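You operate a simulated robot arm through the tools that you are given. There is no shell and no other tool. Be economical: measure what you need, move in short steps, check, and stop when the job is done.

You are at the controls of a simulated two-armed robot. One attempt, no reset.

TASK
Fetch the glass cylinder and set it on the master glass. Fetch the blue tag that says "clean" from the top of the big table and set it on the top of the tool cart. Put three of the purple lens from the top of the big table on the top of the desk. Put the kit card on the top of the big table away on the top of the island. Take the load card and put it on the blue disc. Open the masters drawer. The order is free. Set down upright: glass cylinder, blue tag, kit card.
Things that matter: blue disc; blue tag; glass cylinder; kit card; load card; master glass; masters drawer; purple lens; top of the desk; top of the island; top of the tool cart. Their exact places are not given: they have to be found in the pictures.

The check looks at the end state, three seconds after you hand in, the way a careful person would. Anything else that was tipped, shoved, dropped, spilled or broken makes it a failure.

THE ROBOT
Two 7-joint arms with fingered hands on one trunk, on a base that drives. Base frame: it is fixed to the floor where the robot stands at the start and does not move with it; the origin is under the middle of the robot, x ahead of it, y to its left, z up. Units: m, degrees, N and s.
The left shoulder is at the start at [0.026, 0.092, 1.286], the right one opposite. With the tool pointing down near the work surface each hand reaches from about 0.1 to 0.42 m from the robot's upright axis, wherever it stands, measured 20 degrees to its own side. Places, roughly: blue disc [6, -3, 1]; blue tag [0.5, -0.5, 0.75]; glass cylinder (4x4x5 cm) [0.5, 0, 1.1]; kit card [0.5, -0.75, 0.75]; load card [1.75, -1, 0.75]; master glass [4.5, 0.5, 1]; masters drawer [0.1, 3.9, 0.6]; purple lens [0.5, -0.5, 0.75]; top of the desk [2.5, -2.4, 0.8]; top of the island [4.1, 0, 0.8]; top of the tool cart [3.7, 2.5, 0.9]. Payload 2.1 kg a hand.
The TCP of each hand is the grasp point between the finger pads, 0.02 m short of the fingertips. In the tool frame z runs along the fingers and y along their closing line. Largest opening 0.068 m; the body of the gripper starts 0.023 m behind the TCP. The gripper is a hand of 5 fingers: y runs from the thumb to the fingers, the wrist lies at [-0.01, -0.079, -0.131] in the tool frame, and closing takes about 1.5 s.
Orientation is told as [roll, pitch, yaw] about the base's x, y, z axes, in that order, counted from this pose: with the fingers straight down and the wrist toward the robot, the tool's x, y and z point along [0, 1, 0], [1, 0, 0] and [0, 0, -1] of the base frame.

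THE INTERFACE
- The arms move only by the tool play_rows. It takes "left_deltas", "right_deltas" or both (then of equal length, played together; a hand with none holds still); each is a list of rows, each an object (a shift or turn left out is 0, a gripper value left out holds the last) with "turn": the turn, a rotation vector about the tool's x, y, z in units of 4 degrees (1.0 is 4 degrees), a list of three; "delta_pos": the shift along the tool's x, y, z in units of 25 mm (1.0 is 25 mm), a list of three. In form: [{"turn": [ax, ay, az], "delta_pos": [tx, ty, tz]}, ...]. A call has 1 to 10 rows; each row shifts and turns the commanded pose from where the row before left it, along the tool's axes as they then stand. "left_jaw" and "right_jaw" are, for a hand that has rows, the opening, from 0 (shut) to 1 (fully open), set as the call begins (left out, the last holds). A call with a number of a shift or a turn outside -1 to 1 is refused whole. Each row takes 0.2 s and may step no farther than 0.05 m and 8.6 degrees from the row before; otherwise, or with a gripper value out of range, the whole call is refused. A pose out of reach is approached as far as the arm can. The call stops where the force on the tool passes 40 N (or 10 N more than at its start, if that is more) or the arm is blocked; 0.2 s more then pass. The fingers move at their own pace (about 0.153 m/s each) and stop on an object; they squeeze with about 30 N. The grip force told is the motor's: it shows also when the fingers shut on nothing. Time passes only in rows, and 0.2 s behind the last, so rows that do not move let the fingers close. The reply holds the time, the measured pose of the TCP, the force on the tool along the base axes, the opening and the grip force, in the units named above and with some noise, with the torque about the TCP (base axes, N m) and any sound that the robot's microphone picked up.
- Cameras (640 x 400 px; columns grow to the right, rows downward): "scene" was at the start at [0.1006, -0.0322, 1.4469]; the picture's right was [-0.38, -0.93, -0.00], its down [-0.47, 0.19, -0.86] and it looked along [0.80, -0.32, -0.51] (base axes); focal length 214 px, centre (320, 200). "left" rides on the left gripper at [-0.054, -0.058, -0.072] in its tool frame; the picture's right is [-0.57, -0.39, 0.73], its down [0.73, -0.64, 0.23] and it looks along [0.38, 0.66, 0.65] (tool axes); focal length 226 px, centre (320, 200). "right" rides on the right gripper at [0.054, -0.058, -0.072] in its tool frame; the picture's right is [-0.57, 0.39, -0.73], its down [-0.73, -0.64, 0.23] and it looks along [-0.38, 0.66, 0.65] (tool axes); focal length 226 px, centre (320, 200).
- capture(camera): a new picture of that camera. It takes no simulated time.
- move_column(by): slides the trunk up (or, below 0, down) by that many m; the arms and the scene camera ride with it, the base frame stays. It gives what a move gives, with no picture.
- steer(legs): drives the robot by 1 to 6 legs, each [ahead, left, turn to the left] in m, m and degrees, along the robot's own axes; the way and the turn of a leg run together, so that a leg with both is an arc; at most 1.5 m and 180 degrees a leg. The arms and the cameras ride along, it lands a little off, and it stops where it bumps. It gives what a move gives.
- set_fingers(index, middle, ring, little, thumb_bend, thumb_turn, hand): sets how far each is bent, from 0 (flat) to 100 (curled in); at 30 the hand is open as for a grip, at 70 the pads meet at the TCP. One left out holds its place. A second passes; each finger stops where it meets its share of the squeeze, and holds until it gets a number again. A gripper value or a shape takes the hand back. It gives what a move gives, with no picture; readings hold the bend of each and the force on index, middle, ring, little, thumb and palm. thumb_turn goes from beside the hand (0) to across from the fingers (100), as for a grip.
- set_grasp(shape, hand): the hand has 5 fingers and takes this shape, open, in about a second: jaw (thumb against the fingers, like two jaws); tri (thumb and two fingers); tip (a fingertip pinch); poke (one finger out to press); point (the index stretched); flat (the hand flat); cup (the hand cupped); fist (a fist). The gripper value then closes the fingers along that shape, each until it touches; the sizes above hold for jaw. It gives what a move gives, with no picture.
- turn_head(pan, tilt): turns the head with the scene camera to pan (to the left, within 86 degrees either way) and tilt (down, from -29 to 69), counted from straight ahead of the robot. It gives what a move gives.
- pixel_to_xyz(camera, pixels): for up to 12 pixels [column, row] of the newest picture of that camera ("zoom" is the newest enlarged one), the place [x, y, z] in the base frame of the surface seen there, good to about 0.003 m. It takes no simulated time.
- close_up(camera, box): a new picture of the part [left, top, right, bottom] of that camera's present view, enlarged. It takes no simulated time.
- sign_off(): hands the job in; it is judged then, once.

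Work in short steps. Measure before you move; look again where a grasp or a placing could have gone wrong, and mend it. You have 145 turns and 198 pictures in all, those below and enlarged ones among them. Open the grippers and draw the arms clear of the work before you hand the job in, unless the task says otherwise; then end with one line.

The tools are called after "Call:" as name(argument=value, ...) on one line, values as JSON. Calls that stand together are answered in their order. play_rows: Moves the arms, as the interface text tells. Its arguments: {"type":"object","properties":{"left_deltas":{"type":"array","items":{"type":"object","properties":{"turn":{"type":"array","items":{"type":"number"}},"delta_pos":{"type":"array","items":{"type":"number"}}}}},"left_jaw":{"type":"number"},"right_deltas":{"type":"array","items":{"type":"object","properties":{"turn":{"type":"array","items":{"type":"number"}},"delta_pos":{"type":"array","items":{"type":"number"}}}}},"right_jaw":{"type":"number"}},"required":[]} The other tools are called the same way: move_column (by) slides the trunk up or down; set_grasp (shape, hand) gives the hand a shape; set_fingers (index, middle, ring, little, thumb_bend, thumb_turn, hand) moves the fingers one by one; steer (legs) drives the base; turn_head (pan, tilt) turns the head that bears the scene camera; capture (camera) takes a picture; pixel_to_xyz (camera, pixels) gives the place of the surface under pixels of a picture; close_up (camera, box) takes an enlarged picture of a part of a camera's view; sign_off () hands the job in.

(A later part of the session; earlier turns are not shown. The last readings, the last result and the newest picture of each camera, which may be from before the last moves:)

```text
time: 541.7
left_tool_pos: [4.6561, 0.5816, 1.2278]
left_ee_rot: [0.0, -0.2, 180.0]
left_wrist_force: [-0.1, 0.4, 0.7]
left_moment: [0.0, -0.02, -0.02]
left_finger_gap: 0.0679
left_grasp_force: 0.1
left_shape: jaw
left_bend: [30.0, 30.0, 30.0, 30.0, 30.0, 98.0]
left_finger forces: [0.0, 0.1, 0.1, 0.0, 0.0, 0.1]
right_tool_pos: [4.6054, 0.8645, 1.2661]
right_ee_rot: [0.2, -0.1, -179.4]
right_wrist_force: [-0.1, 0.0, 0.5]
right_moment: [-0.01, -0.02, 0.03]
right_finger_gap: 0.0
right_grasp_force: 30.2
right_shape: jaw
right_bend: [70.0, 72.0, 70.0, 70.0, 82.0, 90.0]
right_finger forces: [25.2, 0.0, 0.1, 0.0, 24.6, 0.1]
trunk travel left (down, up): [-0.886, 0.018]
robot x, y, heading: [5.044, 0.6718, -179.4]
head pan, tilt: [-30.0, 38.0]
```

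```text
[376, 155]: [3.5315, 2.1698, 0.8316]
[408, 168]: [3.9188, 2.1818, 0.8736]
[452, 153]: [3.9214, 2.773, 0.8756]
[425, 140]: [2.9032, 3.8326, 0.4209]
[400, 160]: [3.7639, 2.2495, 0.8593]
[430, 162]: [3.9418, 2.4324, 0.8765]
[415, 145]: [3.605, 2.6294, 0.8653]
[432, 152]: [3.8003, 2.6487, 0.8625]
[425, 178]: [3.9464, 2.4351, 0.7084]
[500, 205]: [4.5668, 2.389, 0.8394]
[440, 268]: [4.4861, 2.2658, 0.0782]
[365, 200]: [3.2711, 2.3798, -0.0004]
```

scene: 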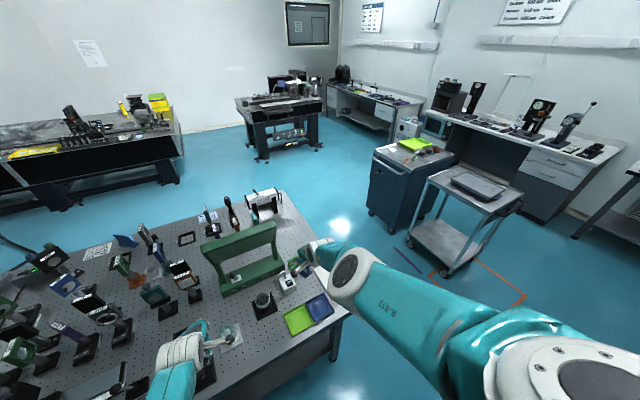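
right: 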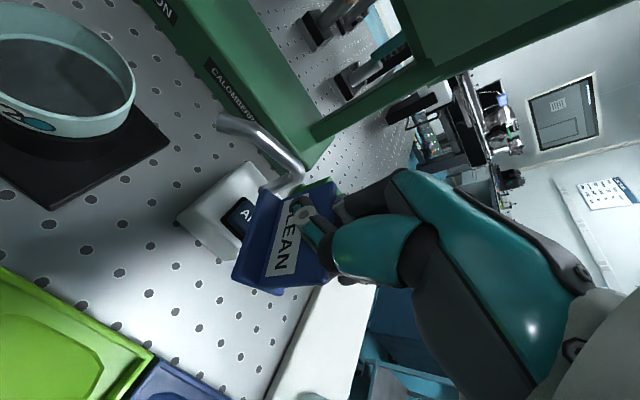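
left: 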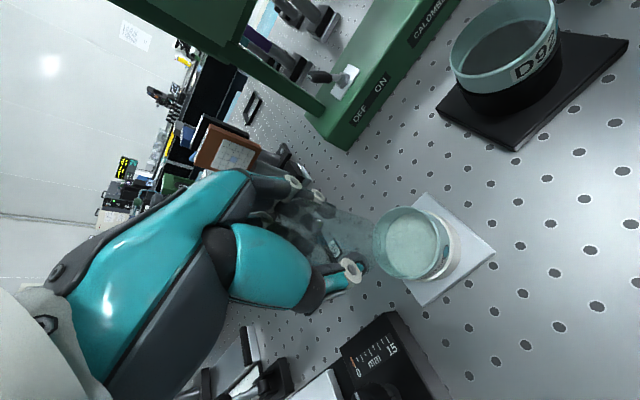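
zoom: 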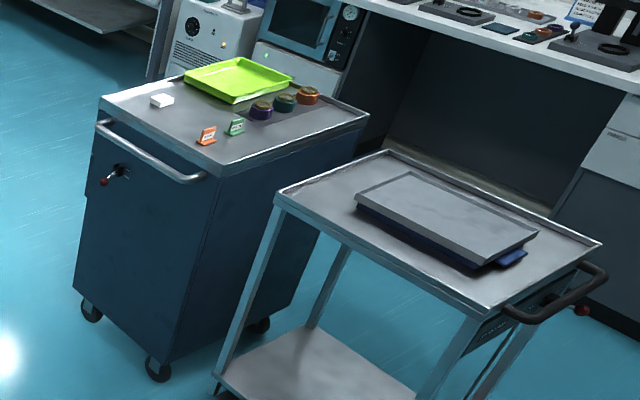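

Tool cart top: x 3.5–3.93, y 2.17–2.78, z≈0.86. Drive via lane y≈1.55 and face it (heading 90).

Call:
steer(legs=[[0, -0.88, -0.5], [1.38, 0, 0], [0, 0, -90]])

Call:
turn_head(pan=-5, tilt=50)

Call:
capture(camera="scene")

```text
time: 556.6
left_tool_pos: [3.5798, 1.9602, 1.2268]
left_ee_rot: [-0.1, -0.2, 89.4]
left_wrist_force: [0.3, 0.1, 0.5]
left_moment: [0.0, -0.02, -0.02]
left_finger_gap: 0.068
left_grasp_force: 0.2
left_shape: jaw
left_bend: [30.0, 30.0, 30.0, 30.0, 30.0, 98.0]
left_finger forces: [0.0, 0.1, 0.0, 0.1, 0.0, 0.1]
right_tool_pos: [3.8636, 2.0072, 1.2657]
right_ee_rot: [0.2, 0.0, 89.9]
right_wrist_force: [0.5, 0.3, 0.0]
right_moment: [-0.01, 0.0, 0.01]
right_finger_gap: 0.0
right_grasp_force: 29.8
right_shape: jaw
right_bend: [70.0, 72.0, 70.0, 70.0, 82.0, 90.0]
right_finger forces: [24.7, 0.0, 0.0, 0.1, 24.1, 0.0]
trunk travel left (down, up): [-0.886, 0.018]
robot x, y, heading: [3.6666, 1.5726, 89.9]
head pan, tilt: [-30.0, 38.0]
```

```text
time: 557.5
left_tool_pos: [3.5796, 1.9597, 1.2263]
left_ee_rot: [-0.1, -0.3, 89.2]
left_wrist_force: [0.5, -0.8, -0.8]
left_moment: [-0.01, -0.03, 0.0]
left_finger_gap: 0.0679
left_grasp_force: 0.0
left_shape: jaw
left_bend: [30.0, 30.0, 30.0, 30.0, 30.0, 98.0]
left_finger forces: [0.1, 0.0, 0.0, 0.1, 0.0, 0.0]
right_tool_pos: [3.8637, 2.0068, 1.2659]
right_ee_rot: [0.2, 0.0, 90.0]
right_wrist_force: [-0.2, -0.8, -0.3]
right_moment: [0.01, 0.0, 0.01]
right_finger_gap: 0.0001
right_grasp_force: 30.1
right_shape: jaw
right_bend: [70.0, 72.0, 70.0, 70.0, 82.0, 90.0]
right_finger forces: [24.6, 0.1, 0.0, 0.1, 24.2, 0.0]
trunk travel left (down, up): [-0.886, 0.018]
robot x, y, heading: [3.6686, 1.5691, 89.9]
head pan, tilt: [-5.0, 50.0]
```

```text
36 pictures are left
```

scene: 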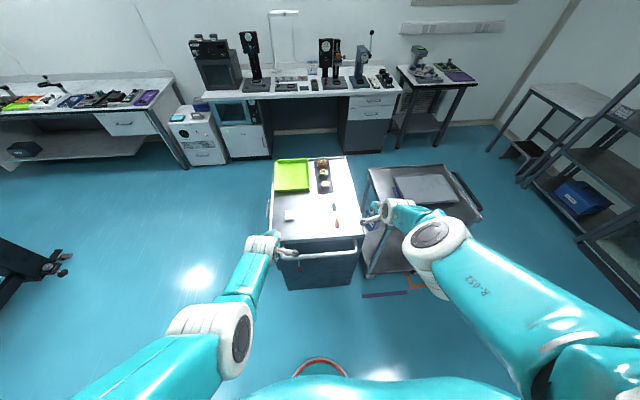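

Call:
close_up(camera="scene", box=[255, 145, 385, 265])

Call:
pixel_to_xyz(camera="zoom", pixels=[[270, 240], [350, 200], [410, 215], [425, 280], [300, 290], [350, 290], [400, 310], [250, 300], [440, 330], [330, 240], [380, 255], [300, 335]])

```text
3.33 times, centred on (320, 205) of scene
```

zoom: 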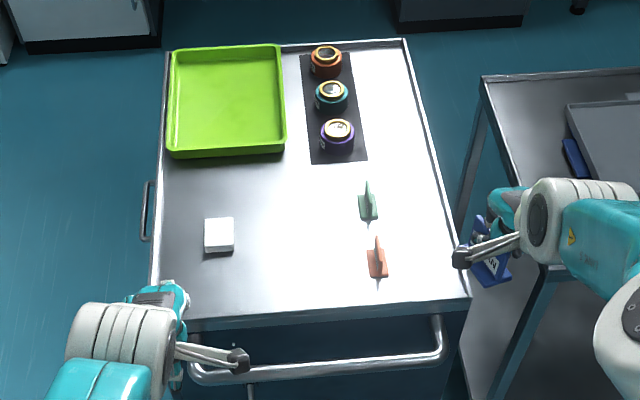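

```text
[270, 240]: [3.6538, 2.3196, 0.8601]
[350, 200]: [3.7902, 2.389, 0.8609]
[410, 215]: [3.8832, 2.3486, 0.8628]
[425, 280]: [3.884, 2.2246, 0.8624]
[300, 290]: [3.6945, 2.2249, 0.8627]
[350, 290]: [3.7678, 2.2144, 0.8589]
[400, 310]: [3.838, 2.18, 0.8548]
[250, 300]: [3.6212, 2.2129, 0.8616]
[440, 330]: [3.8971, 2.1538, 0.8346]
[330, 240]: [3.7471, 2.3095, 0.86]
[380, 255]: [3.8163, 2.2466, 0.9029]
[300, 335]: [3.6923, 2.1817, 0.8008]
```

Free area around (3.69,2.29). Retract the left hand up, then drive in and lower 0.28.

Call:
play_rows(left_deltas=[{"delta_pos": [-0.2, -0.6, -0.9]}, {"delta_pos": [-0.2, -0.6, -0.9]}, {"delta_pos": [-0.2, -0.6, -0.9]}, {"delta_pos": [-0.2, -0.4, -0.9]}, {"delta_pos": [0, 0, -0.9]}, {"delta_pos": [0, 0, -0.9]}, {"delta_pos": [0, 0, -0.9]}])

Call:
steer(legs=[[0, 0.172, 0], [0.28, 0, 0]])

Call:
move_column(by=-0.28)

Call:
capture(camera="scene")

Call:
capture(camera="right")

```text
time: 559.3
left_tool_pos: [3.5738, 1.9014, 1.3769]
left_ee_rot: [5.0, 0.2, 89.6]
left_wrist_force: [-0.3, -0.9, -0.1]
left_moment: [0.01, -0.01, 0.02]
left_finger_gap: 0.0681
left_grasp_force: 0.0
left_shape: jaw
left_bend: [30.0, 30.0, 30.0, 30.0, 30.0, 98.0]
left_finger forces: [0.0, 0.0, 0.1, 0.1, 0.0, 0.0]
right_tool_pos: [3.8641, 2.006, 1.2654]
right_ee_rot: [0.1, -0.1, 89.9]
right_wrist_force: [-0.2, 0.1, -1.1]
right_moment: [-0.02, 0.0, 0.0]
right_finger_gap: 0.0
right_grasp_force: 29.8
right_shape: jaw
right_bend: [70.0, 72.0, 70.0, 70.0, 82.0, 90.0]
right_finger forces: [25.1, 0.0, 0.1, 0.0, 24.6, 0.1]
trunk travel left (down, up): [-0.886, 0.018]
robot x, y, heading: [3.6665, 1.5681, 89.8]
head pan, tilt: [-5.0, 50.0]
stopped in row 7 (left hand): the arm was blocked; the commanded pose is now the measured one
```

```text
time: 562.3
left_tool_pos: [3.4043, 2.1825, 1.3757]
left_ee_rot: [4.9, 0.3, 89.9]
left_wrist_force: [0.2, 0.4, -0.3]
left_moment: [0.04, 0.02, 0.02]
left_finger_gap: 0.0679
left_grasp_force: 0.0
left_shape: jaw
left_bend: [30.0, 30.0, 30.0, 30.0, 30.0, 98.0]
left_finger forces: [0.0, 0.1, 0.1, 0.0, 0.0, 0.0]
right_tool_pos: [3.6946, 2.2885, 1.265]
right_ee_rot: [0.2, 0.1, 90.1]
right_wrist_force: [0.6, -0.6, 0.2]
right_moment: [0.04, 0.0, 0.03]
right_finger_gap: 0.0001
right_grasp_force: 29.9
right_shape: jaw
right_bend: [70.0, 72.0, 70.0, 70.0, 82.0, 90.0]
right_finger forces: [25.2, 0.0, 0.1, 0.0, 24.4, 0.1]
trunk travel left (down, up): [-0.886, 0.018]
robot x, y, heading: [3.5005, 1.8516, 90.1]
head pan, tilt: [-5.0, 50.0]
```

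```text
time: 565.2
left_tool_pos: [3.4046, 2.1816, 1.0965]
left_ee_rot: [4.9, 0.2, 89.8]
left_wrist_force: [0.2, 0.3, 0.4]
left_moment: [-0.02, 0.05, 0.01]
left_finger_gap: 0.0678
left_grasp_force: 0.0
left_shape: jaw
left_bend: [30.0, 30.0, 30.0, 30.0, 30.0, 98.0]
left_finger forces: [0.0, 0.0, 0.1, 0.0, 0.0, 0.0]
right_tool_pos: [3.6943, 2.2876, 0.9846]
right_ee_rot: [0.3, 0.0, 90.0]
right_wrist_force: [0.8, 0.7, -0.2]
right_moment: [0.01, -0.01, 0.0]
right_finger_gap: 0.0
right_grasp_force: 29.7
right_shape: jaw
right_bend: [70.0, 72.0, 70.0, 70.0, 82.0, 90.0]
right_finger forces: [25.6, 0.0, 0.1, 0.0, 24.9, 0.0]
trunk travel left (down, up): [-0.606, 0.298]
robot x, y, heading: [3.4986, 1.8538, 90.0]
head pan, tilt: [-5.0, 50.0]
```

```text
34 pictures are left
```

scene: 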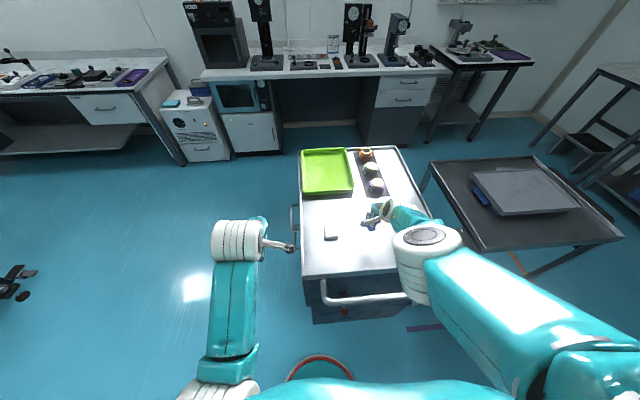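

```text
33 pictures are left
```

right: 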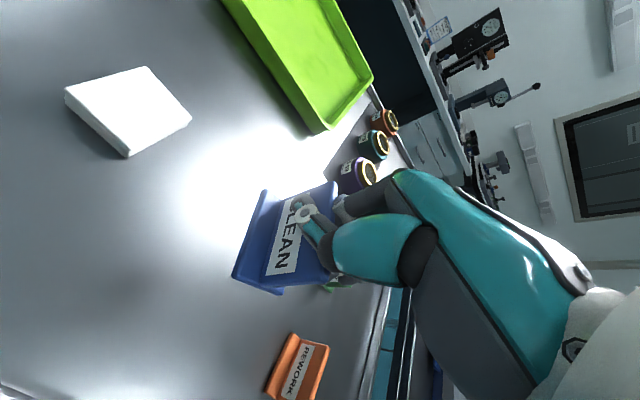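

Measure the tag's foot tilt and location, and the neighbours.

Call:
pixel_to_xyz(camera="right", pixels=[[263, 196], [237, 270], [275, 196], [262, 278], [250, 235], [334, 190], [290, 288], [300, 340], [270, 390], [330, 286], [200, 300], [180, 115]])

Call:
close_up(camera="right", box=[210, 170, 370, 310])

```text
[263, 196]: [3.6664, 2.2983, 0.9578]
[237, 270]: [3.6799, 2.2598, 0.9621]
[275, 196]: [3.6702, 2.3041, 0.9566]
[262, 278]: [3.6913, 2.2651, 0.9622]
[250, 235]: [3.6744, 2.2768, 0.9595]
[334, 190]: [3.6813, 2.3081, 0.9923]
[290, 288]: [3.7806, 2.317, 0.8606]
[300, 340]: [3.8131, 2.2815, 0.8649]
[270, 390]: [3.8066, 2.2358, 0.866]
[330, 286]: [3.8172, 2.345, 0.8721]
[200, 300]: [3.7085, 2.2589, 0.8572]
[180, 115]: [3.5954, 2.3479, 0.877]
```

```text
2.86 times, centred on (290, 240) of right
```

zoom: 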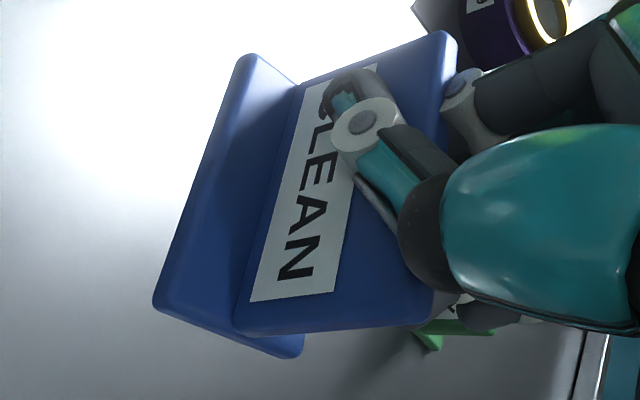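

Foot is nearly level (≈6°). Lower 0.083, then small steps to contact.

Call:
move_column(by=-0.083)

Call:
move_column(by=-0.004)

Call:
move_column(by=-0.003)

Call:
close_up(camera="right", box=[170, 150, 390, 320])

```text
time: 566.4
left_tool_pos: [3.4051, 2.1814, 1.0126]
left_ee_rot: [5.0, 0.3, 89.8]
left_wrist_force: [-0.1, -0.3, 0.0]
left_moment: [0.01, 0.03, 0.0]
left_finger_gap: 0.0678
left_grasp_force: 0.1
left_shape: jaw
left_bend: [30.0, 30.0, 30.0, 30.0, 30.0, 98.0]
left_finger forces: [0.1, 0.0, 0.0, 0.0, 0.0, 0.0]
right_tool_pos: [3.6951, 2.2878, 0.8971]
right_ee_rot: [0.1, 0.4, 90.2]
right_wrist_force: [0.3, 0.7, -1.1]
right_moment: [0.01, 0.02, 0.0]
right_finger_gap: 0.0001
right_grasp_force: 30.2
right_shape: jaw
right_bend: [70.0, 72.0, 70.0, 70.0, 82.0, 90.0]
right_finger forces: [25.8, 0.0, 0.0, 0.1, 25.0, 0.1]
trunk travel left (down, up): [-0.523, 0.381]
robot x, y, heading: [3.5007, 1.854, 90.0]
head pan, tilt: [-5.0, 50.0]
```

```text
time: 566.9
left_tool_pos: [3.4045, 2.1811, 1.0107]
left_ee_rot: [4.9, 0.2, 89.8]
left_wrist_force: [0.4, 0.1, -0.2]
left_moment: [-0.02, -0.03, 0.0]
left_finger_gap: 0.0679
left_grasp_force: 0.0
left_shape: jaw
left_bend: [30.0, 30.0, 30.0, 30.0, 30.0, 98.0]
left_finger forces: [0.0, 0.0, 0.1, 0.1, 0.1, 0.0]
right_tool_pos: [3.6948, 2.2877, 0.8954]
right_ee_rot: [0.2, 0.5, 90.1]
right_wrist_force: [-0.3, -0.8, 6.5]
right_moment: [0.14, -0.01, -0.02]
right_finger_gap: 0.0
right_grasp_force: 30.1
right_shape: jaw
right_bend: [70.0, 72.0, 70.0, 70.0, 83.0, 89.0]
right_finger forces: [27.4, 0.0, 0.0, 0.1, 26.1, 0.1]
trunk travel left (down, up): [-0.519, 0.385]
robot x, y, heading: [3.4992, 1.8505, 89.9]
head pan, tilt: [-5.0, 50.0]
```

```text
time: 567.4
left_tool_pos: [3.4036, 2.1801, 1.0066]
left_ee_rot: [5.0, 0.3, 89.8]
left_wrist_force: [-0.5, -0.2, -0.3]
left_moment: [-0.01, 0.0, 0.04]
left_finger_gap: 0.0678
left_grasp_force: 0.0
left_shape: jaw
left_bend: [30.0, 30.0, 30.0, 30.0, 30.0, 98.0]
left_finger forces: [0.0, 0.1, 0.1, 0.0, 0.0, 0.0]
right_tool_pos: [3.6938, 2.2857, 0.8922]
right_ee_rot: [0.1, 0.5, 90.0]
right_wrist_force: [0.2, -3.1, 10.8]
right_moment: [0.22, -0.02, 0.0]
right_finger_gap: 0.0002
right_grasp_force: 30.1
right_shape: jaw
right_bend: [70.0, 72.0, 70.0, 70.0, 85.0, 88.0]
right_finger forces: [27.7, 0.0, 0.0, 0.0, 28.9, 0.0]
trunk travel left (down, up): [-0.516, 0.388]
robot x, y, heading: [3.5021, 1.8468, 89.8]
head pan, tilt: [-5.0, 50.0]
```

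```text
2.35 times, centred on (280, 235) of right
```

zoom: 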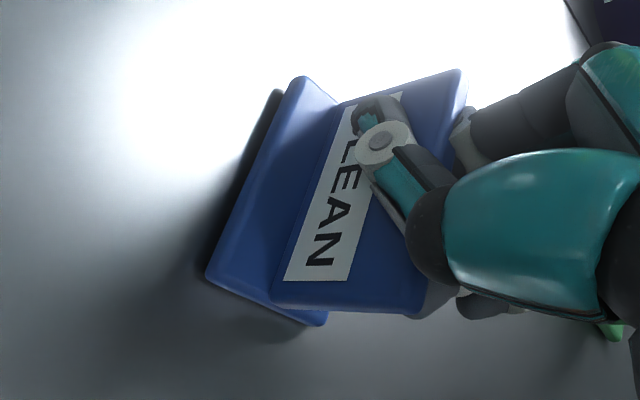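

Contact (11 N). Open partly then fully and look.

Call:
play_rows(right_deltas=[{}, {}, {}], right_jaw=0.2)

Call:
play_rows(right_deltas=[{}, {}, {}, {}], right_jaw=1)

Call:
capture(camera="right")

```text
time: 568.2
left_tool_pos: [3.4029, 2.1811, 1.0063]
left_ee_rot: [5.0, 0.3, 89.8]
left_wrist_force: [0.1, -0.1, -0.1]
left_moment: [-0.03, -0.01, -0.03]
left_finger_gap: 0.0679
left_grasp_force: 0.0
left_shape: jaw
left_bend: [30.0, 30.0, 30.0, 30.0, 30.0, 98.0]
left_finger forces: [0.0, 0.0, 0.1, 0.0, 0.0, 0.0]
right_tool_pos: [3.6946, 2.2886, 0.8903]
right_ee_rot: [0.2, 0.5, 90.1]
right_wrist_force: [0.2, 0.0, 0.1]
right_moment: [0.02, -0.02, -0.01]
right_finger_gap: 0.0137
right_grasp_force: 0.1
right_shape: jaw
right_bend: [73.0, 59.0, 57.0, 54.0, 75.0, 100.0]
right_finger forces: [0.0, 0.0, 0.0, 0.1, 0.0, 0.1]
trunk travel left (down, up): [-0.516, 0.388]
robot x, y, heading: [3.5012, 1.8483, 89.9]
head pan, tilt: [-5.0, 50.0]
```

```text
time: 569.2
left_tool_pos: [3.4037, 2.1821, 1.0063]
left_ee_rot: [4.9, 0.2, 89.8]
left_wrist_force: [0.4, -0.7, 0.5]
left_moment: [-0.02, 0.0, 0.02]
left_finger_gap: 0.0679
left_grasp_force: 0.1
left_shape: jaw
left_bend: [30.0, 30.0, 30.0, 30.0, 30.0, 98.0]
left_finger forces: [0.0, 0.0, 0.0, 0.0, 0.0, 0.0]
right_tool_pos: [3.6937, 2.2879, 0.8914]
right_ee_rot: [0.2, 0.5, 90.1]
right_wrist_force: [-0.5, 0.1, 0.4]
right_moment: [-0.03, 0.05, 0.01]
right_finger_gap: 0.0677
right_grasp_force: 0.1
right_shape: jaw
right_bend: [30.0, 30.0, 30.0, 30.0, 30.0, 98.0]
right_finger forces: [0.0, 0.0, 0.1, 0.0, 0.0, 0.1]
trunk travel left (down, up): [-0.516, 0.388]
robot x, y, heading: [3.5008, 1.8531, 89.9]
head pan, tilt: [-5.0, 50.0]
```

```text
30 pictures are left
```

right: 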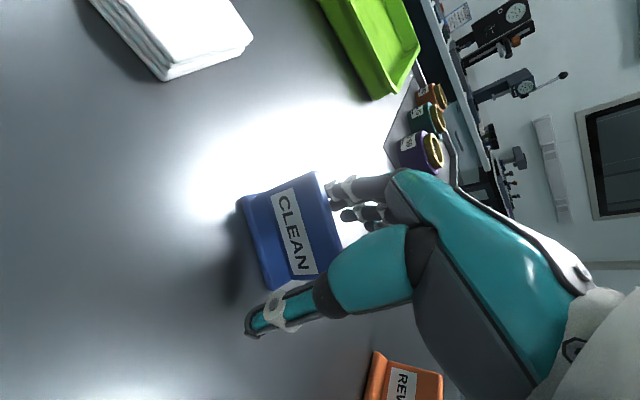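

The tag stands upright. Rise, back away, and look at it and toward the masters drawer.

Call:
move_column(by=0.36)

Call:
steer(legs=[[-0.25, 0, 0]])

Call:
close_up(camera="scene", box=[260, 150, 420, 260])

Call:
turn_head(pan=60, tilt=20)

Call:
capture(camera="scene")

```text
time: 572.7
left_tool_pos: [3.4047, 2.1817, 1.366]
left_ee_rot: [4.9, 0.3, 89.8]
left_wrist_force: [-1.2, -0.1, 0.1]
left_moment: [0.03, -0.01, 0.01]
left_finger_gap: 0.068
left_grasp_force: 0.1
left_shape: jaw
left_bend: [30.0, 30.0, 30.0, 30.0, 30.0, 98.0]
left_finger forces: [0.0, 0.0, 0.0, 0.0, 0.0, 0.0]
right_tool_pos: [3.6934, 2.2892, 1.2573]
right_ee_rot: [0.2, -0.2, 90.1]
right_wrist_force: [-0.4, -0.1, 0.1]
right_moment: [0.0, 0.01, 0.01]
right_finger_gap: 0.0679
right_grasp_force: 0.1
right_shape: jaw
right_bend: [30.0, 30.0, 30.0, 30.0, 30.0, 98.0]
right_finger forces: [0.0, 0.0, 0.0, 0.0, 0.0, 0.1]
trunk travel left (down, up): [-0.876, 0.028]
robot x, y, heading: [3.4973, 1.8531, 90.2]
head pan, tilt: [-5.0, 50.0]
```

```text
time: 574.5
left_tool_pos: [3.4021, 1.9292, 1.3665]
left_ee_rot: [4.9, 0.1, 90.2]
left_wrist_force: [0.3, -0.2, 0.2]
left_moment: [-0.01, -0.01, 0.0]
left_finger_gap: 0.0677
left_grasp_force: 0.1
left_shape: jaw
left_bend: [30.0, 30.0, 30.0, 30.0, 30.0, 98.0]
left_finger forces: [0.0, 0.0, 0.0, 0.0, 0.0, 0.0]
right_tool_pos: [3.6925, 2.0389, 1.2571]
right_ee_rot: [0.2, -0.3, 90.5]
right_wrist_force: [-0.4, -1.1, -0.1]
right_moment: [0.01, 0.0, 0.0]
right_finger_gap: 0.0678
right_grasp_force: 0.0
right_shape: jaw
right_bend: [30.0, 30.0, 30.0, 30.0, 30.0, 98.0]
right_finger forces: [0.0, 0.0, 0.0, 0.0, 0.1, 0.0]
trunk travel left (down, up): [-0.876, 0.028]
robot x, y, heading: [3.4987, 1.6008, 90.3]
head pan, tilt: [-5.0, 50.0]
```

```text
3.64 times, centred on (340, 205) of scene
```

zoom: 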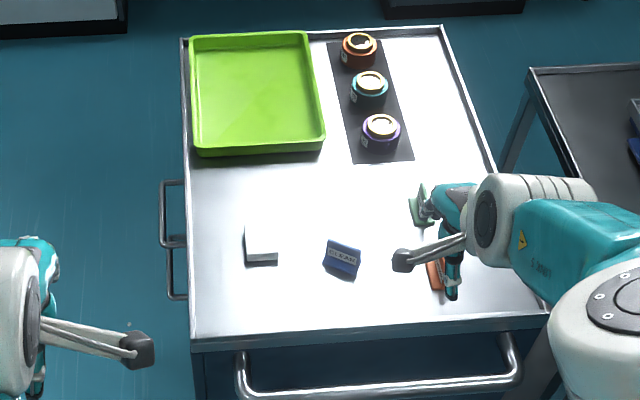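

```text
time: 575.9
left_tool_pos: [3.4035, 1.9296, 1.3662]
left_ee_rot: [4.8, 0.2, 90.2]
left_wrist_force: [0.2, -0.3, 0.1]
left_moment: [-0.02, -0.01, 0.0]
left_finger_gap: 0.068
left_grasp_force: 0.0
left_shape: jaw
left_bend: [30.0, 30.0, 30.0, 30.0, 30.0, 98.0]
left_finger forces: [0.0, 0.0, 0.0, 0.0, 0.1, 0.0]
right_tool_pos: [3.6923, 2.0404, 1.2564]
right_ee_rot: [0.3, -0.2, 90.5]
right_wrist_force: [-0.1, 0.6, -0.7]
right_moment: [0.0, 0.02, 0.01]
right_finger_gap: 0.0678
right_grasp_force: 0.1
right_shape: jaw
right_bend: [30.0, 30.0, 30.0, 30.0, 30.0, 98.0]
right_finger forces: [0.0, 0.0, 0.1, 0.1, 0.0, 0.0]
trunk travel left (down, up): [-0.876, 0.028]
robot x, y, heading: [3.4977, 1.5985, 90.4]
head pan, tilt: [60.0, 20.0]
```

```text
28 pictures are left
```

scene: 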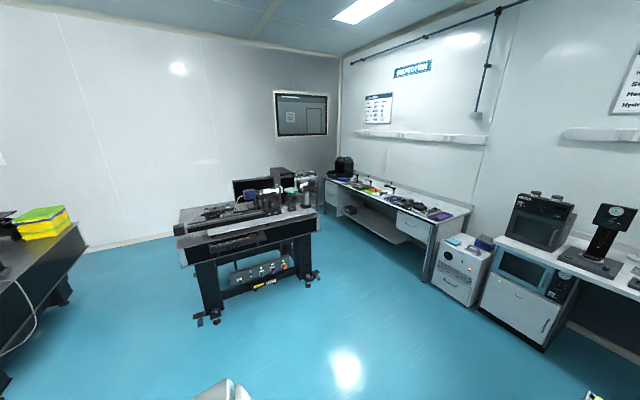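

Tag placed upright. Measure the second table and the inspection bench, zooming on its left end drawer.

Call:
pixel_to_xyz(camera="scene", pixels=[[316, 212], [182, 262], [318, 278], [215, 318], [428, 282], [330, 215], [337, 190], [412, 222], [400, 245], [345, 185], [350, 230]])

Call:
close_up(camera="scene", box=[300, 150, 460, 250])

```text
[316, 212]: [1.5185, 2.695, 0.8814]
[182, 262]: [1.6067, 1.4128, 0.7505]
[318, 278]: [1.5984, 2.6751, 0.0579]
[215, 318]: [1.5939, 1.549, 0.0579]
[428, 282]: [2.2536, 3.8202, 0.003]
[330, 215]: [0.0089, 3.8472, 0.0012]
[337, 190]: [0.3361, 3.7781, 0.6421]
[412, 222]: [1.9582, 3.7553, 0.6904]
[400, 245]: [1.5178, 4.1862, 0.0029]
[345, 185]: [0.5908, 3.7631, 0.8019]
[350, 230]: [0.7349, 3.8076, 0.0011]
```

```text
4.00 times, centred on (380, 200) of scene
```

zoom: 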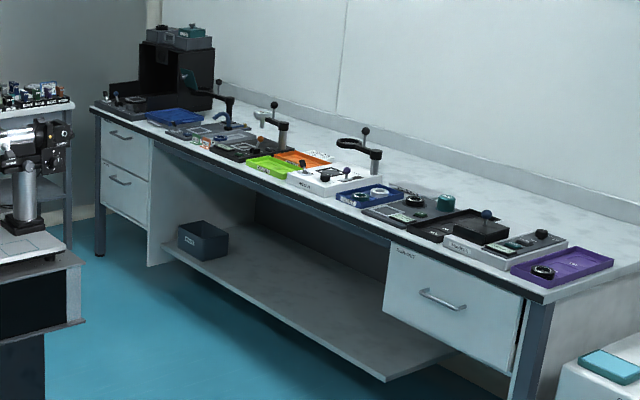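

Left pedestal drawers at x≈0.1–0.3, front y≈3.77. Drive via lane y≈3.1 to face them.

Call:
steer(legs=[[0, 0, 90], [1.0, 0, 0], [0, -1.5, 0], [1.5, 0, 0], [0.85, 0, 0], [0, 0, -90]])

Call:
turn_head(pan=0, tilt=50)

Call:
capture(camera="scene")

```text
time: 607.0
left_tool_pos: [0.0489, 3.4778, 1.3668]
left_ee_rot: [5.0, 0.2, 87.7]
left_wrist_force: [0.5, 0.1, 0.5]
left_moment: [0.03, -0.03, -0.03]
left_finger_gap: 0.0678
left_grasp_force: 0.1
left_shape: jaw
left_bend: [30.0, 30.0, 30.0, 30.0, 30.0, 98.0]
left_finger forces: [0.0, 0.1, 0.0, 0.0, 0.0, 0.0]
right_tool_pos: [0.3431, 3.5739, 1.2563]
right_ee_rot: [0.2, -0.1, 87.8]
right_wrist_force: [-0.3, -0.3, -0.7]
right_moment: [0.02, -0.01, 0.0]
right_finger_gap: 0.0678
right_grasp_force: 0.0
right_shape: jaw
right_bend: [30.0, 30.0, 30.0, 30.0, 30.0, 98.0]
right_finger forces: [0.0, 0.1, 0.0, 0.0, 0.0, 0.0]
trunk travel left (down, up): [-0.876, 0.028]
robot x, y, heading: [0.1317, 3.1468, 87.7]
head pan, tilt: [60.0, 20.0]
```

```text
time: 608.4
left_tool_pos: [0.0482, 3.4771, 1.3671]
left_ee_rot: [5.0, 0.2, 87.6]
left_wrist_force: [0.3, 0.6, -0.9]
left_moment: [0.0, -0.01, 0.01]
left_finger_gap: 0.0678
left_grasp_force: 0.1
left_shape: jaw
left_bend: [30.0, 30.0, 30.0, 30.0, 30.0, 98.0]
left_finger forces: [0.0, 0.0, 0.0, 0.1, 0.0, 0.1]
right_tool_pos: [0.3436, 3.5731, 1.2566]
right_ee_rot: [0.1, -0.3, 87.9]
right_wrist_force: [0.8, -0.4, -0.4]
right_moment: [0.0, 0.0, -0.02]
right_finger_gap: 0.068
right_grasp_force: 0.0
right_shape: jaw
right_bend: [30.0, 30.0, 30.0, 30.0, 30.0, 98.0]
right_finger forces: [0.0, 0.0, 0.0, 0.0, 0.0, 0.0]
trunk travel left (down, up): [-0.876, 0.028]
robot x, y, heading: [0.1307, 3.1441, 87.6]
head pan, tilt: [0.0, 50.0]
```

```text
26 pictures are left
```

scene: 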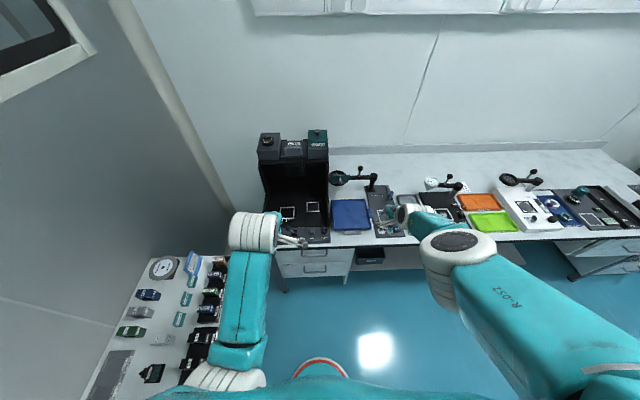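

Zoom into the drawers at (315,262) and measure handles.

Call:
close_up(camera="scene", box=[265, 235, 365, 295])

Call:
pixel_to_xyz(camera="zoom", pixels=[[320, 105], [320, 85], [260, 105], [380, 105], [320, 205], [320, 215], [250, 205], [390, 205], [320, 165], [110, 130], [500, 130], [320, 110]])

```text
6.40 times, centred on (315, 265) of scene
```

zoom: 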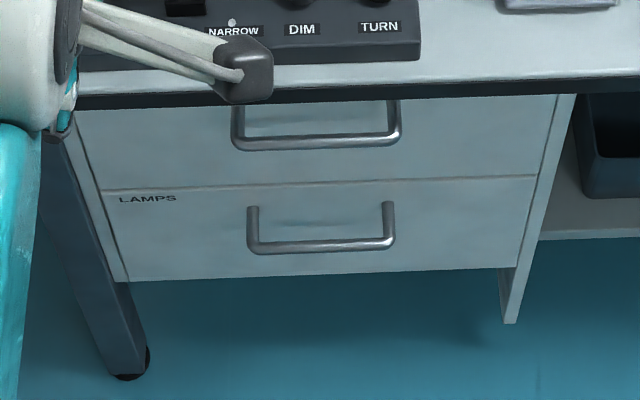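

```text
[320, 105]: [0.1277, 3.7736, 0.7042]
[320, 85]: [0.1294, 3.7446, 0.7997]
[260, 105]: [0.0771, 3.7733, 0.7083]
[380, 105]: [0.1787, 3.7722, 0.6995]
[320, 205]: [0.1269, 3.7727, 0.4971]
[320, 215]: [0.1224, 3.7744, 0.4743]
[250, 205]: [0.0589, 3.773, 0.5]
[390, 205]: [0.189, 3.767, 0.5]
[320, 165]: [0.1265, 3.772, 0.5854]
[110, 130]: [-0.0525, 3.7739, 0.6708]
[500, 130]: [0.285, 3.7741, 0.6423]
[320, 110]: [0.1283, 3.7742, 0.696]
```

Lower drawer is "LAMPS"; upper should be "MASTERS". Measure the upper handle bar and lower the trunk for a better view of its label.

Call:
pixel_to_xyz(camera="zoom", pixels=[[290, 143], [320, 143], [350, 140], [240, 143], [392, 138], [238, 120], [395, 115], [320, 147], [320, 137], [320, 247], [300, 97]])

Call:
steer(legs=[[-0.25, 0, 2.3]])

Call:
move_column(by=-0.45)

Call:
turn_head(pan=0, tilt=40)

Call:
capture(camera="scene")

```text
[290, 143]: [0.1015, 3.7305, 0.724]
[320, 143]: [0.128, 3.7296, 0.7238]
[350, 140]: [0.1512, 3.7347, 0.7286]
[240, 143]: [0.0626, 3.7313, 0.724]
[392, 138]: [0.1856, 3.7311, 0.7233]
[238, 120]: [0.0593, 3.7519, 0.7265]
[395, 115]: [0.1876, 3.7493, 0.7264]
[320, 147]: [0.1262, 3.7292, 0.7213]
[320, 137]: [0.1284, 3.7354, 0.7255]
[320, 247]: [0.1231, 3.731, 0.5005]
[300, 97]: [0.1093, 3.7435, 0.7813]
```

```text
time: 610.2
left_tool_pos: [0.0313, 3.2268, 1.3665]
left_ee_rot: [4.9, 0.2, 89.5]
left_wrist_force: [-0.3, -0.3, 0.8]
left_moment: [-0.02, 0.02, 0.03]
left_finger_gap: 0.0677
left_grasp_force: 0.1
left_shape: jaw
left_bend: [30.0, 30.0, 30.0, 30.0, 30.0, 98.0]
left_finger forces: [0.0, 0.0, 0.1, 0.0, 0.0, 0.0]
right_tool_pos: [0.3228, 3.3343, 1.2575]
right_ee_rot: [0.2, -0.3, 90.0]
right_wrist_force: [-0.2, -0.4, 0.0]
right_moment: [-0.03, 0.03, -0.01]
right_finger_gap: 0.068
right_grasp_force: 0.1
right_shape: jaw
right_bend: [30.0, 30.0, 30.0, 30.0, 30.0, 98.0]
right_finger forces: [0.0, 0.0, 0.1, 0.0, 0.0, 0.0]
trunk travel left (down, up): [-0.876, 0.028]
robot x, y, heading: [0.1247, 2.8959, 89.9]
head pan, tilt: [0.0, 50.0]
```

```text
refused: -0.45 is not a number from -0.4 to 0.4
```

```text
time: 610.9
left_tool_pos: [0.0318, 3.2281, 1.3667]
left_ee_rot: [4.8, 0.3, 89.7]
left_wrist_force: [-0.6, 1.0, -0.1]
left_moment: [0.01, 0.0, 0.0]
left_finger_gap: 0.0678
left_grasp_force: 0.0
left_shape: jaw
left_bend: [30.0, 30.0, 30.0, 30.0, 30.0, 98.0]
left_finger forces: [0.0, 0.0, 0.0, 0.0, 0.1, 0.0]
right_tool_pos: [0.3218, 3.3341, 1.256]
right_ee_rot: [0.3, -0.2, 90.0]
right_wrist_force: [-0.6, 0.1, 0.6]
right_moment: [0.0, -0.02, 0.02]
right_finger_gap: 0.0681
right_grasp_force: 0.0
right_shape: jaw
right_bend: [30.0, 30.0, 30.0, 30.0, 30.0, 98.0]
right_finger forces: [0.1, 0.0, 0.1, 0.1, 0.0, 0.0]
trunk travel left (down, up): [-0.876, 0.028]
robot x, y, heading: [0.1281, 2.8987, 89.9]
head pan, tilt: [0.0, 40.0]
```

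```text
24 pictures are left
```

scene: 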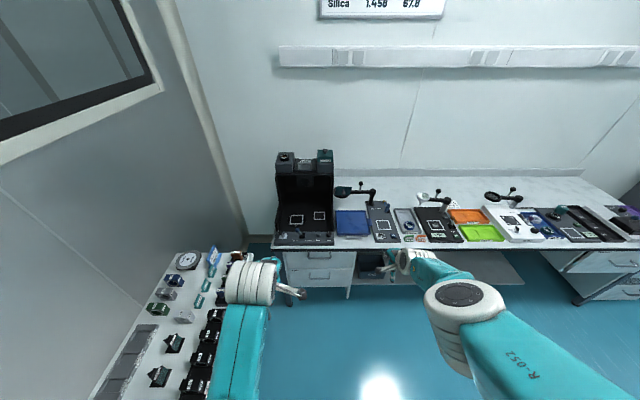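

Bar: y≈3.731, z≈0.725, x 0.06–0.19, with the bench lip just above, so I rotate the left hand to point forward (fingers above, thumb below the bar). Start rotating while trying to retract the right arm.

Call:
play_rows(left_deltas=[{"turn": [-1, -0.6, 0]}, {"turn": [-1, -0.6, 0]}, {"turn": [-1, 0, 0]}, {"turn": [-1, 0, 0]}, {"turn": [-1, 0, 0]}, {"turn": [-1, 0, 0]}, {"turn": [-1, 0, 0]}, {"turn": [-1, 0, 0]}, {"turn": [-1, 0, 0]}, {"turn": [-1, 0, 0]}], right_deltas=[{"delta_pos": [0.2, -0.6, -0.4]}, {"delta_pos": [0.2, -0.6, -0.4]}, {"delta_pos": [0.2, -0.6, -0.4]}, {"delta_pos": [0.2, -0.6, -0.4]}, {"delta_pos": [0, 0, 0]}, {"delta_pos": [0, 0, 0]}, {"delta_pos": [0, 0, 0]}, {"delta_pos": [0, 0, 0]}, {"delta_pos": [0, 0, 0]}, {"delta_pos": [0, 0, 0]}])

Call:
play_rows(left_deltas=[{"turn": [-1, 0, 0]}, {"turn": [-1, 0, 0]}, {"turn": [-1, 0, 0]}, {"turn": [-1, 0, 0]}, {"turn": [-1, 0, 0]}, {"turn": [-1, 0, 0]}, {"turn": [-1, 0, 0]}, {"turn": [-1, 0, 0]}, {"turn": [-1, 0, 0]}, {"turn": [-1, 0, 0]}])

```text
time: 613.1
left_tool_pos: [0.0327, 3.2286, 1.368]
left_ee_rot: [0.2, -39.8, 89.1]
left_wrist_force: [-0.7, 1.2, -0.9]
left_moment: [0.01, -0.01, -0.01]
left_finger_gap: 0.068
left_grasp_force: 0.0
left_shape: jaw
left_bend: [30.0, 30.0, 30.0, 30.0, 30.0, 98.0]
left_finger forces: [0.1, 0.1, 0.1, 0.0, 0.0, 0.0]
right_tool_pos: [0.3196, 3.3333, 1.2573]
right_ee_rot: [0.1, -0.2, 90.0]
right_wrist_force: [0.6, 0.2, 0.8]
right_moment: [-0.01, 0.01, -0.02]
right_finger_gap: 0.0676
right_grasp_force: 0.0
right_shape: jaw
right_bend: [30.0, 30.0, 30.0, 30.0, 30.0, 98.0]
right_finger forces: [0.1, 0.0, 0.0, 0.1, 0.0, 0.0]
right hand out of reach, approached as far as the arm can: row 1, 2, 3, 4
trunk travel left (down, up): [-0.876, 0.028]
robot x, y, heading: [0.1273, 2.8995, 90.0]
head pan, tilt: [0.0, 40.0]
```

```text
time: 615.3
left_tool_pos: [0.0301, 3.2272, 1.3643]
left_ee_rot: [3.3, -79.5, 86.1]
left_wrist_force: [-0.3, -0.7, 0.0]
left_moment: [0.0, 0.01, -0.03]
left_finger_gap: 0.0681
left_grasp_force: 0.1
left_shape: jaw
left_bend: [30.0, 30.0, 30.0, 30.0, 30.0, 98.0]
left_finger forces: [0.1, 0.0, 0.0, 0.1, 0.0, 0.1]
right_tool_pos: [0.3197, 3.3324, 1.2565]
right_ee_rot: [0.2, -0.3, 90.1]
right_wrist_force: [-0.4, 0.3, -0.1]
right_moment: [0.02, -0.03, -0.01]
right_finger_gap: 0.068
right_grasp_force: 0.0
right_shape: jaw
right_bend: [30.0, 30.0, 30.0, 30.0, 30.0, 98.0]
right_finger forces: [0.0, 0.0, 0.0, 0.0, 0.1, 0.1]
trunk travel left (down, up): [-0.876, 0.028]
robot x, y, heading: [0.1277, 2.8989, 89.7]
head pan, tilt: [0.0, 40.0]
```

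The left hand now points forward. Check the small side table's extent on the left before lowering.

Call:
pixel_to_xyz(camera="scene", pixels=[[222, 262], [215, 300], [200, 350], [185, 262], [160, 380], [212, 255], [195, 395]])

Call:
play_rows(left_deltas=[{"delta_pos": [0, 0.66, 0.53]}, {"delta_pos": [0, 0.66, 0.53]}, {"delta_pos": [0, 0.66, 0.53]}, {"delta_pos": [0, 0.66, 0.53]}, {"delta_pos": [0, 0.66, 0.53]}], left_jaw=0.5)

```text
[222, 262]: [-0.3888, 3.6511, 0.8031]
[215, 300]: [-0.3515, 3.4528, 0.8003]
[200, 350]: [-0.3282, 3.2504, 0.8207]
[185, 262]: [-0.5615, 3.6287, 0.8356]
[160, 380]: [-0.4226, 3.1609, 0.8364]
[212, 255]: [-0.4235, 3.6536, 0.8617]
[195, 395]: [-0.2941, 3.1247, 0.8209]
```

```text
time: 616.5
left_tool_pos: [0.0339, 3.3085, 1.4356]
left_ee_rot: [0.4, -79.9, 88.9]
left_wrist_force: [0.1, -0.3, 0.2]
left_moment: [0.01, 0.04, -0.02]
left_finger_gap: 0.0345
left_grasp_force: 0.1
left_shape: jaw
left_bend: [74.0, 45.0, 41.0, 41.0, 71.0, 100.0]
left_finger forces: [0.0, 0.0, 0.0, 0.1, 0.1, 0.1]
right_tool_pos: [0.3195, 3.3333, 1.2567]
right_ee_rot: [0.2, -0.2, 90.0]
right_wrist_force: [0.9, 1.0, 0.1]
right_moment: [-0.01, 0.0, -0.01]
right_finger_gap: 0.0679
right_grasp_force: 0.1
right_shape: jaw
right_bend: [30.0, 30.0, 30.0, 30.0, 30.0, 98.0]
right_finger forces: [0.0, 0.0, 0.0, 0.0, 0.0, 0.1]
trunk travel left (down, up): [-0.876, 0.028]
robot x, y, heading: [0.1252, 2.8987, 89.9]
head pan, tilt: [0.0, 40.0]
```

Side table stays at x<-0.29. Set fingers for a ~4 cm gap, turn to heading 65, move to the pre-approach point and lower the trunk.

Call:
set_fingers(hand="left", index=45, middle=45, ring=45, little=45, thumb_bend=48, thumb_turn=98)

Call:
steer(legs=[[0, 0, -25], [0.248, 0.178, 0]])

Call:
move_column(by=-0.4)

Call:
move_column(by=-0.306)

Call:
turn_head(pan=15, tilt=35)

Call:
capture(camera="scene")

Call:
capture(camera="left")

```text
time: 617.5
left_tool_pos: [0.0327, 3.3086, 1.4343]
left_ee_rot: [0.8, -79.5, 88.6]
left_wrist_force: [-0.2, -0.3, 0.6]
left_moment: [-0.01, 0.0, 0.01]
left_finger_gap: 0.0344
left_grasp_force: 0.0
left_shape: fingers
left_bend: [45.0, 45.0, 45.0, 45.0, 48.0, 98.0]
left_finger forces: [0.0, 0.0, 0.1, 0.1, 0.0, 0.0]
right_tool_pos: [0.3189, 3.332, 1.2562]
right_ee_rot: [0.2, -0.2, 89.9]
right_wrist_force: [1.1, 0.0, 0.3]
right_moment: [0.0, 0.0, 0.01]
right_finger_gap: 0.0678
right_grasp_force: 0.1
right_shape: jaw
right_bend: [30.0, 30.0, 30.0, 30.0, 30.0, 98.0]
right_finger forces: [0.2, 0.1, 0.0, 0.0, 0.0, 0.1]
trunk travel left (down, up): [-0.876, 0.028]
robot x, y, heading: [0.1253, 2.8972, 89.6]
head pan, tilt: [0.0, 40.0]
```

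```text
time: 620.8
left_tool_pos: [0.1575, 3.6045, 1.4344]
left_ee_rot: [0.6, -79.7, 63.2]
left_wrist_force: [-0.4, 1.0, 0.8]
left_moment: [-0.03, 0.03, -0.04]
left_finger_gap: 0.0343
left_grasp_force: 0.1
left_shape: fingers
left_bend: [45.0, 45.0, 45.0, 45.0, 48.0, 98.0]
left_finger forces: [0.0, 0.0, 0.0, 0.0, 0.1, 0.1]
right_tool_pos: [0.4266, 3.506, 1.2566]
right_ee_rot: [0.3, -0.2, 64.6]
right_wrist_force: [-0.8, -0.5, 0.2]
right_moment: [0.03, -0.02, 0.03]
right_finger_gap: 0.068
right_grasp_force: 0.1
right_shape: jaw
right_bend: [30.0, 30.0, 30.0, 30.0, 30.0, 98.0]
right_finger forces: [0.0, 0.0, 0.0, 0.0, 0.0, 0.0]
trunk travel left (down, up): [-0.876, 0.028]
robot x, y, heading: [0.0619, 3.1982, 64.6]
head pan, tilt: [0.0, 40.0]
```

```text
time: 624.7
left_tool_pos: [0.1579, 3.6054, 1.0349]
left_ee_rot: [0.7, -79.8, 63.2]
left_wrist_force: [0.6, -0.5, 0.1]
left_moment: [0.01, -0.02, -0.01]
left_finger_gap: 0.0346
left_grasp_force: 0.2
left_shape: fingers
left_bend: [45.0, 45.0, 45.0, 45.0, 48.0, 98.0]
left_finger forces: [0.0, 0.1, 0.1, 0.0, 0.0, 0.0]
right_tool_pos: [0.4245, 3.5019, 0.8419]
right_ee_rot: [0.2, 1.7, 64.5]
right_wrist_force: [1.0, 0.0, 0.4]
right_moment: [-0.01, -0.02, -0.02]
right_finger_gap: 0.0679
right_grasp_force: 0.0
right_shape: jaw
right_bend: [30.0, 30.0, 30.0, 30.0, 30.0, 98.0]
right_finger forces: [0.0, 0.1, 0.1, 0.0, 0.0, 0.1]
trunk travel left (down, up): [-0.476, 0.428]
robot x, y, heading: [0.0667, 3.1949, 64.6]
head pan, tilt: [0.0, 40.0]
```

```text
time: 627.7
left_tool_pos: [0.1566, 3.6053, 0.7289]
left_ee_rot: [0.8, -79.8, 63.3]
left_wrist_force: [0.5, -1.0, 0.6]
left_moment: [-0.02, 0.03, 0.03]
left_finger_gap: 0.0346
left_grasp_force: 0.0
left_shape: fingers
left_bend: [45.0, 45.0, 45.0, 45.0, 48.0, 98.0]
left_finger forces: [0.0, 0.0, 0.1, 0.0, 0.0, 0.1]
right_tool_pos: [0.413, 3.4752, 0.479]
right_ee_rot: [0.3, 10.0, 64.7]
right_wrist_force: [1.0, -0.2, -0.4]
right_moment: [0.02, 0.02, -0.02]
right_finger_gap: 0.068
right_grasp_force: 0.1
right_shape: jaw
right_bend: [30.0, 30.0, 30.0, 30.0, 30.0, 98.0]
right_finger forces: [0.1, 0.0, 0.0, 0.0, 0.0, 0.0]
trunk travel left (down, up): [-0.17, 0.734]
robot x, y, heading: [0.064, 3.1951, 64.5]
head pan, tilt: [0.0, 40.0]
```

```text
time: 628.5
left_tool_pos: [0.1576, 3.6059, 0.7291]
left_ee_rot: [0.8, -79.7, 63.2]
left_wrist_force: [0.3, -0.2, -0.2]
left_moment: [0.05, -0.02, 0.0]
left_finger_gap: 0.0345
left_grasp_force: 0.1
left_shape: fingers
left_bend: [45.0, 45.0, 45.0, 45.0, 48.0, 98.0]
left_finger forces: [0.0, 0.1, 0.0, 0.0, 0.0, 0.0]
right_tool_pos: [0.4122, 3.4751, 0.4771]
right_ee_rot: [0.2, 10.1, 64.6]
right_wrist_force: [0.1, -0.4, 0.6]
right_moment: [-0.04, 0.0, -0.01]
right_finger_gap: 0.0678
right_grasp_force: 0.0
right_shape: jaw
right_bend: [30.0, 30.0, 30.0, 30.0, 30.0, 98.0]
right_finger forces: [0.0, 0.0, 0.0, 0.0, 0.0, 0.0]
trunk travel left (down, up): [-0.17, 0.734]
robot x, y, heading: [0.0646, 3.1973, 64.4]
head pan, tilt: [15.0, 35.0]
```

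```text
23 pictures are left
```

scene: 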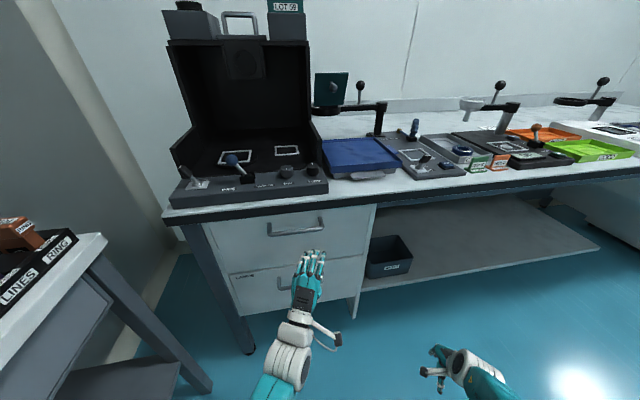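

```text
22 pictures are left
```

left: 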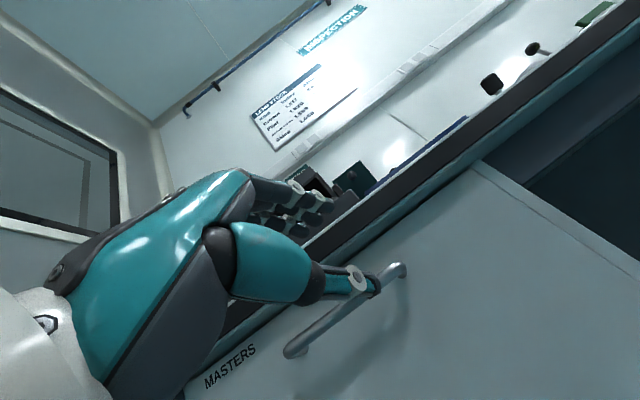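

"MASTERS" is confirmed on the upper drawer. Measure the bar and lip from this left view.

Call:
pixel_to_xyz(camera="left", pixels=[[320, 332], [292, 352], [398, 270], [385, 285], [440, 210], [400, 230], [400, 330], [340, 317]])

Call:
close_up(camera="scene", box=[220, 190, 380, 290])

```text
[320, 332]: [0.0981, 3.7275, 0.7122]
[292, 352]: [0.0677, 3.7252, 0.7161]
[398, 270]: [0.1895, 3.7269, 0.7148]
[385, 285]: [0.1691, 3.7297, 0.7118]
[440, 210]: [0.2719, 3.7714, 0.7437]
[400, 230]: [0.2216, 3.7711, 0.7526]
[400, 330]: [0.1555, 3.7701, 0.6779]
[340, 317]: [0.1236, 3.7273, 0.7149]
```

```text
4.00 times, centred on (300, 240) of scene
```

zoom: 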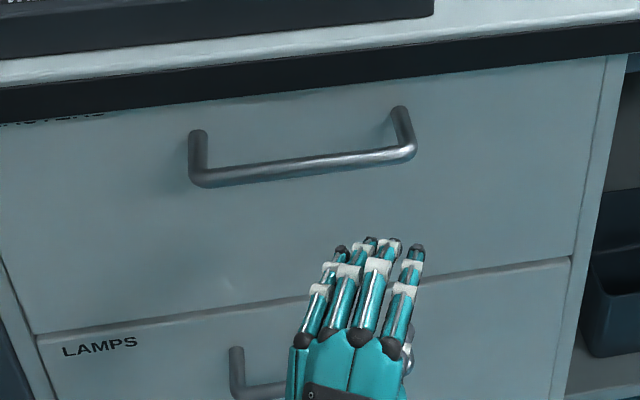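

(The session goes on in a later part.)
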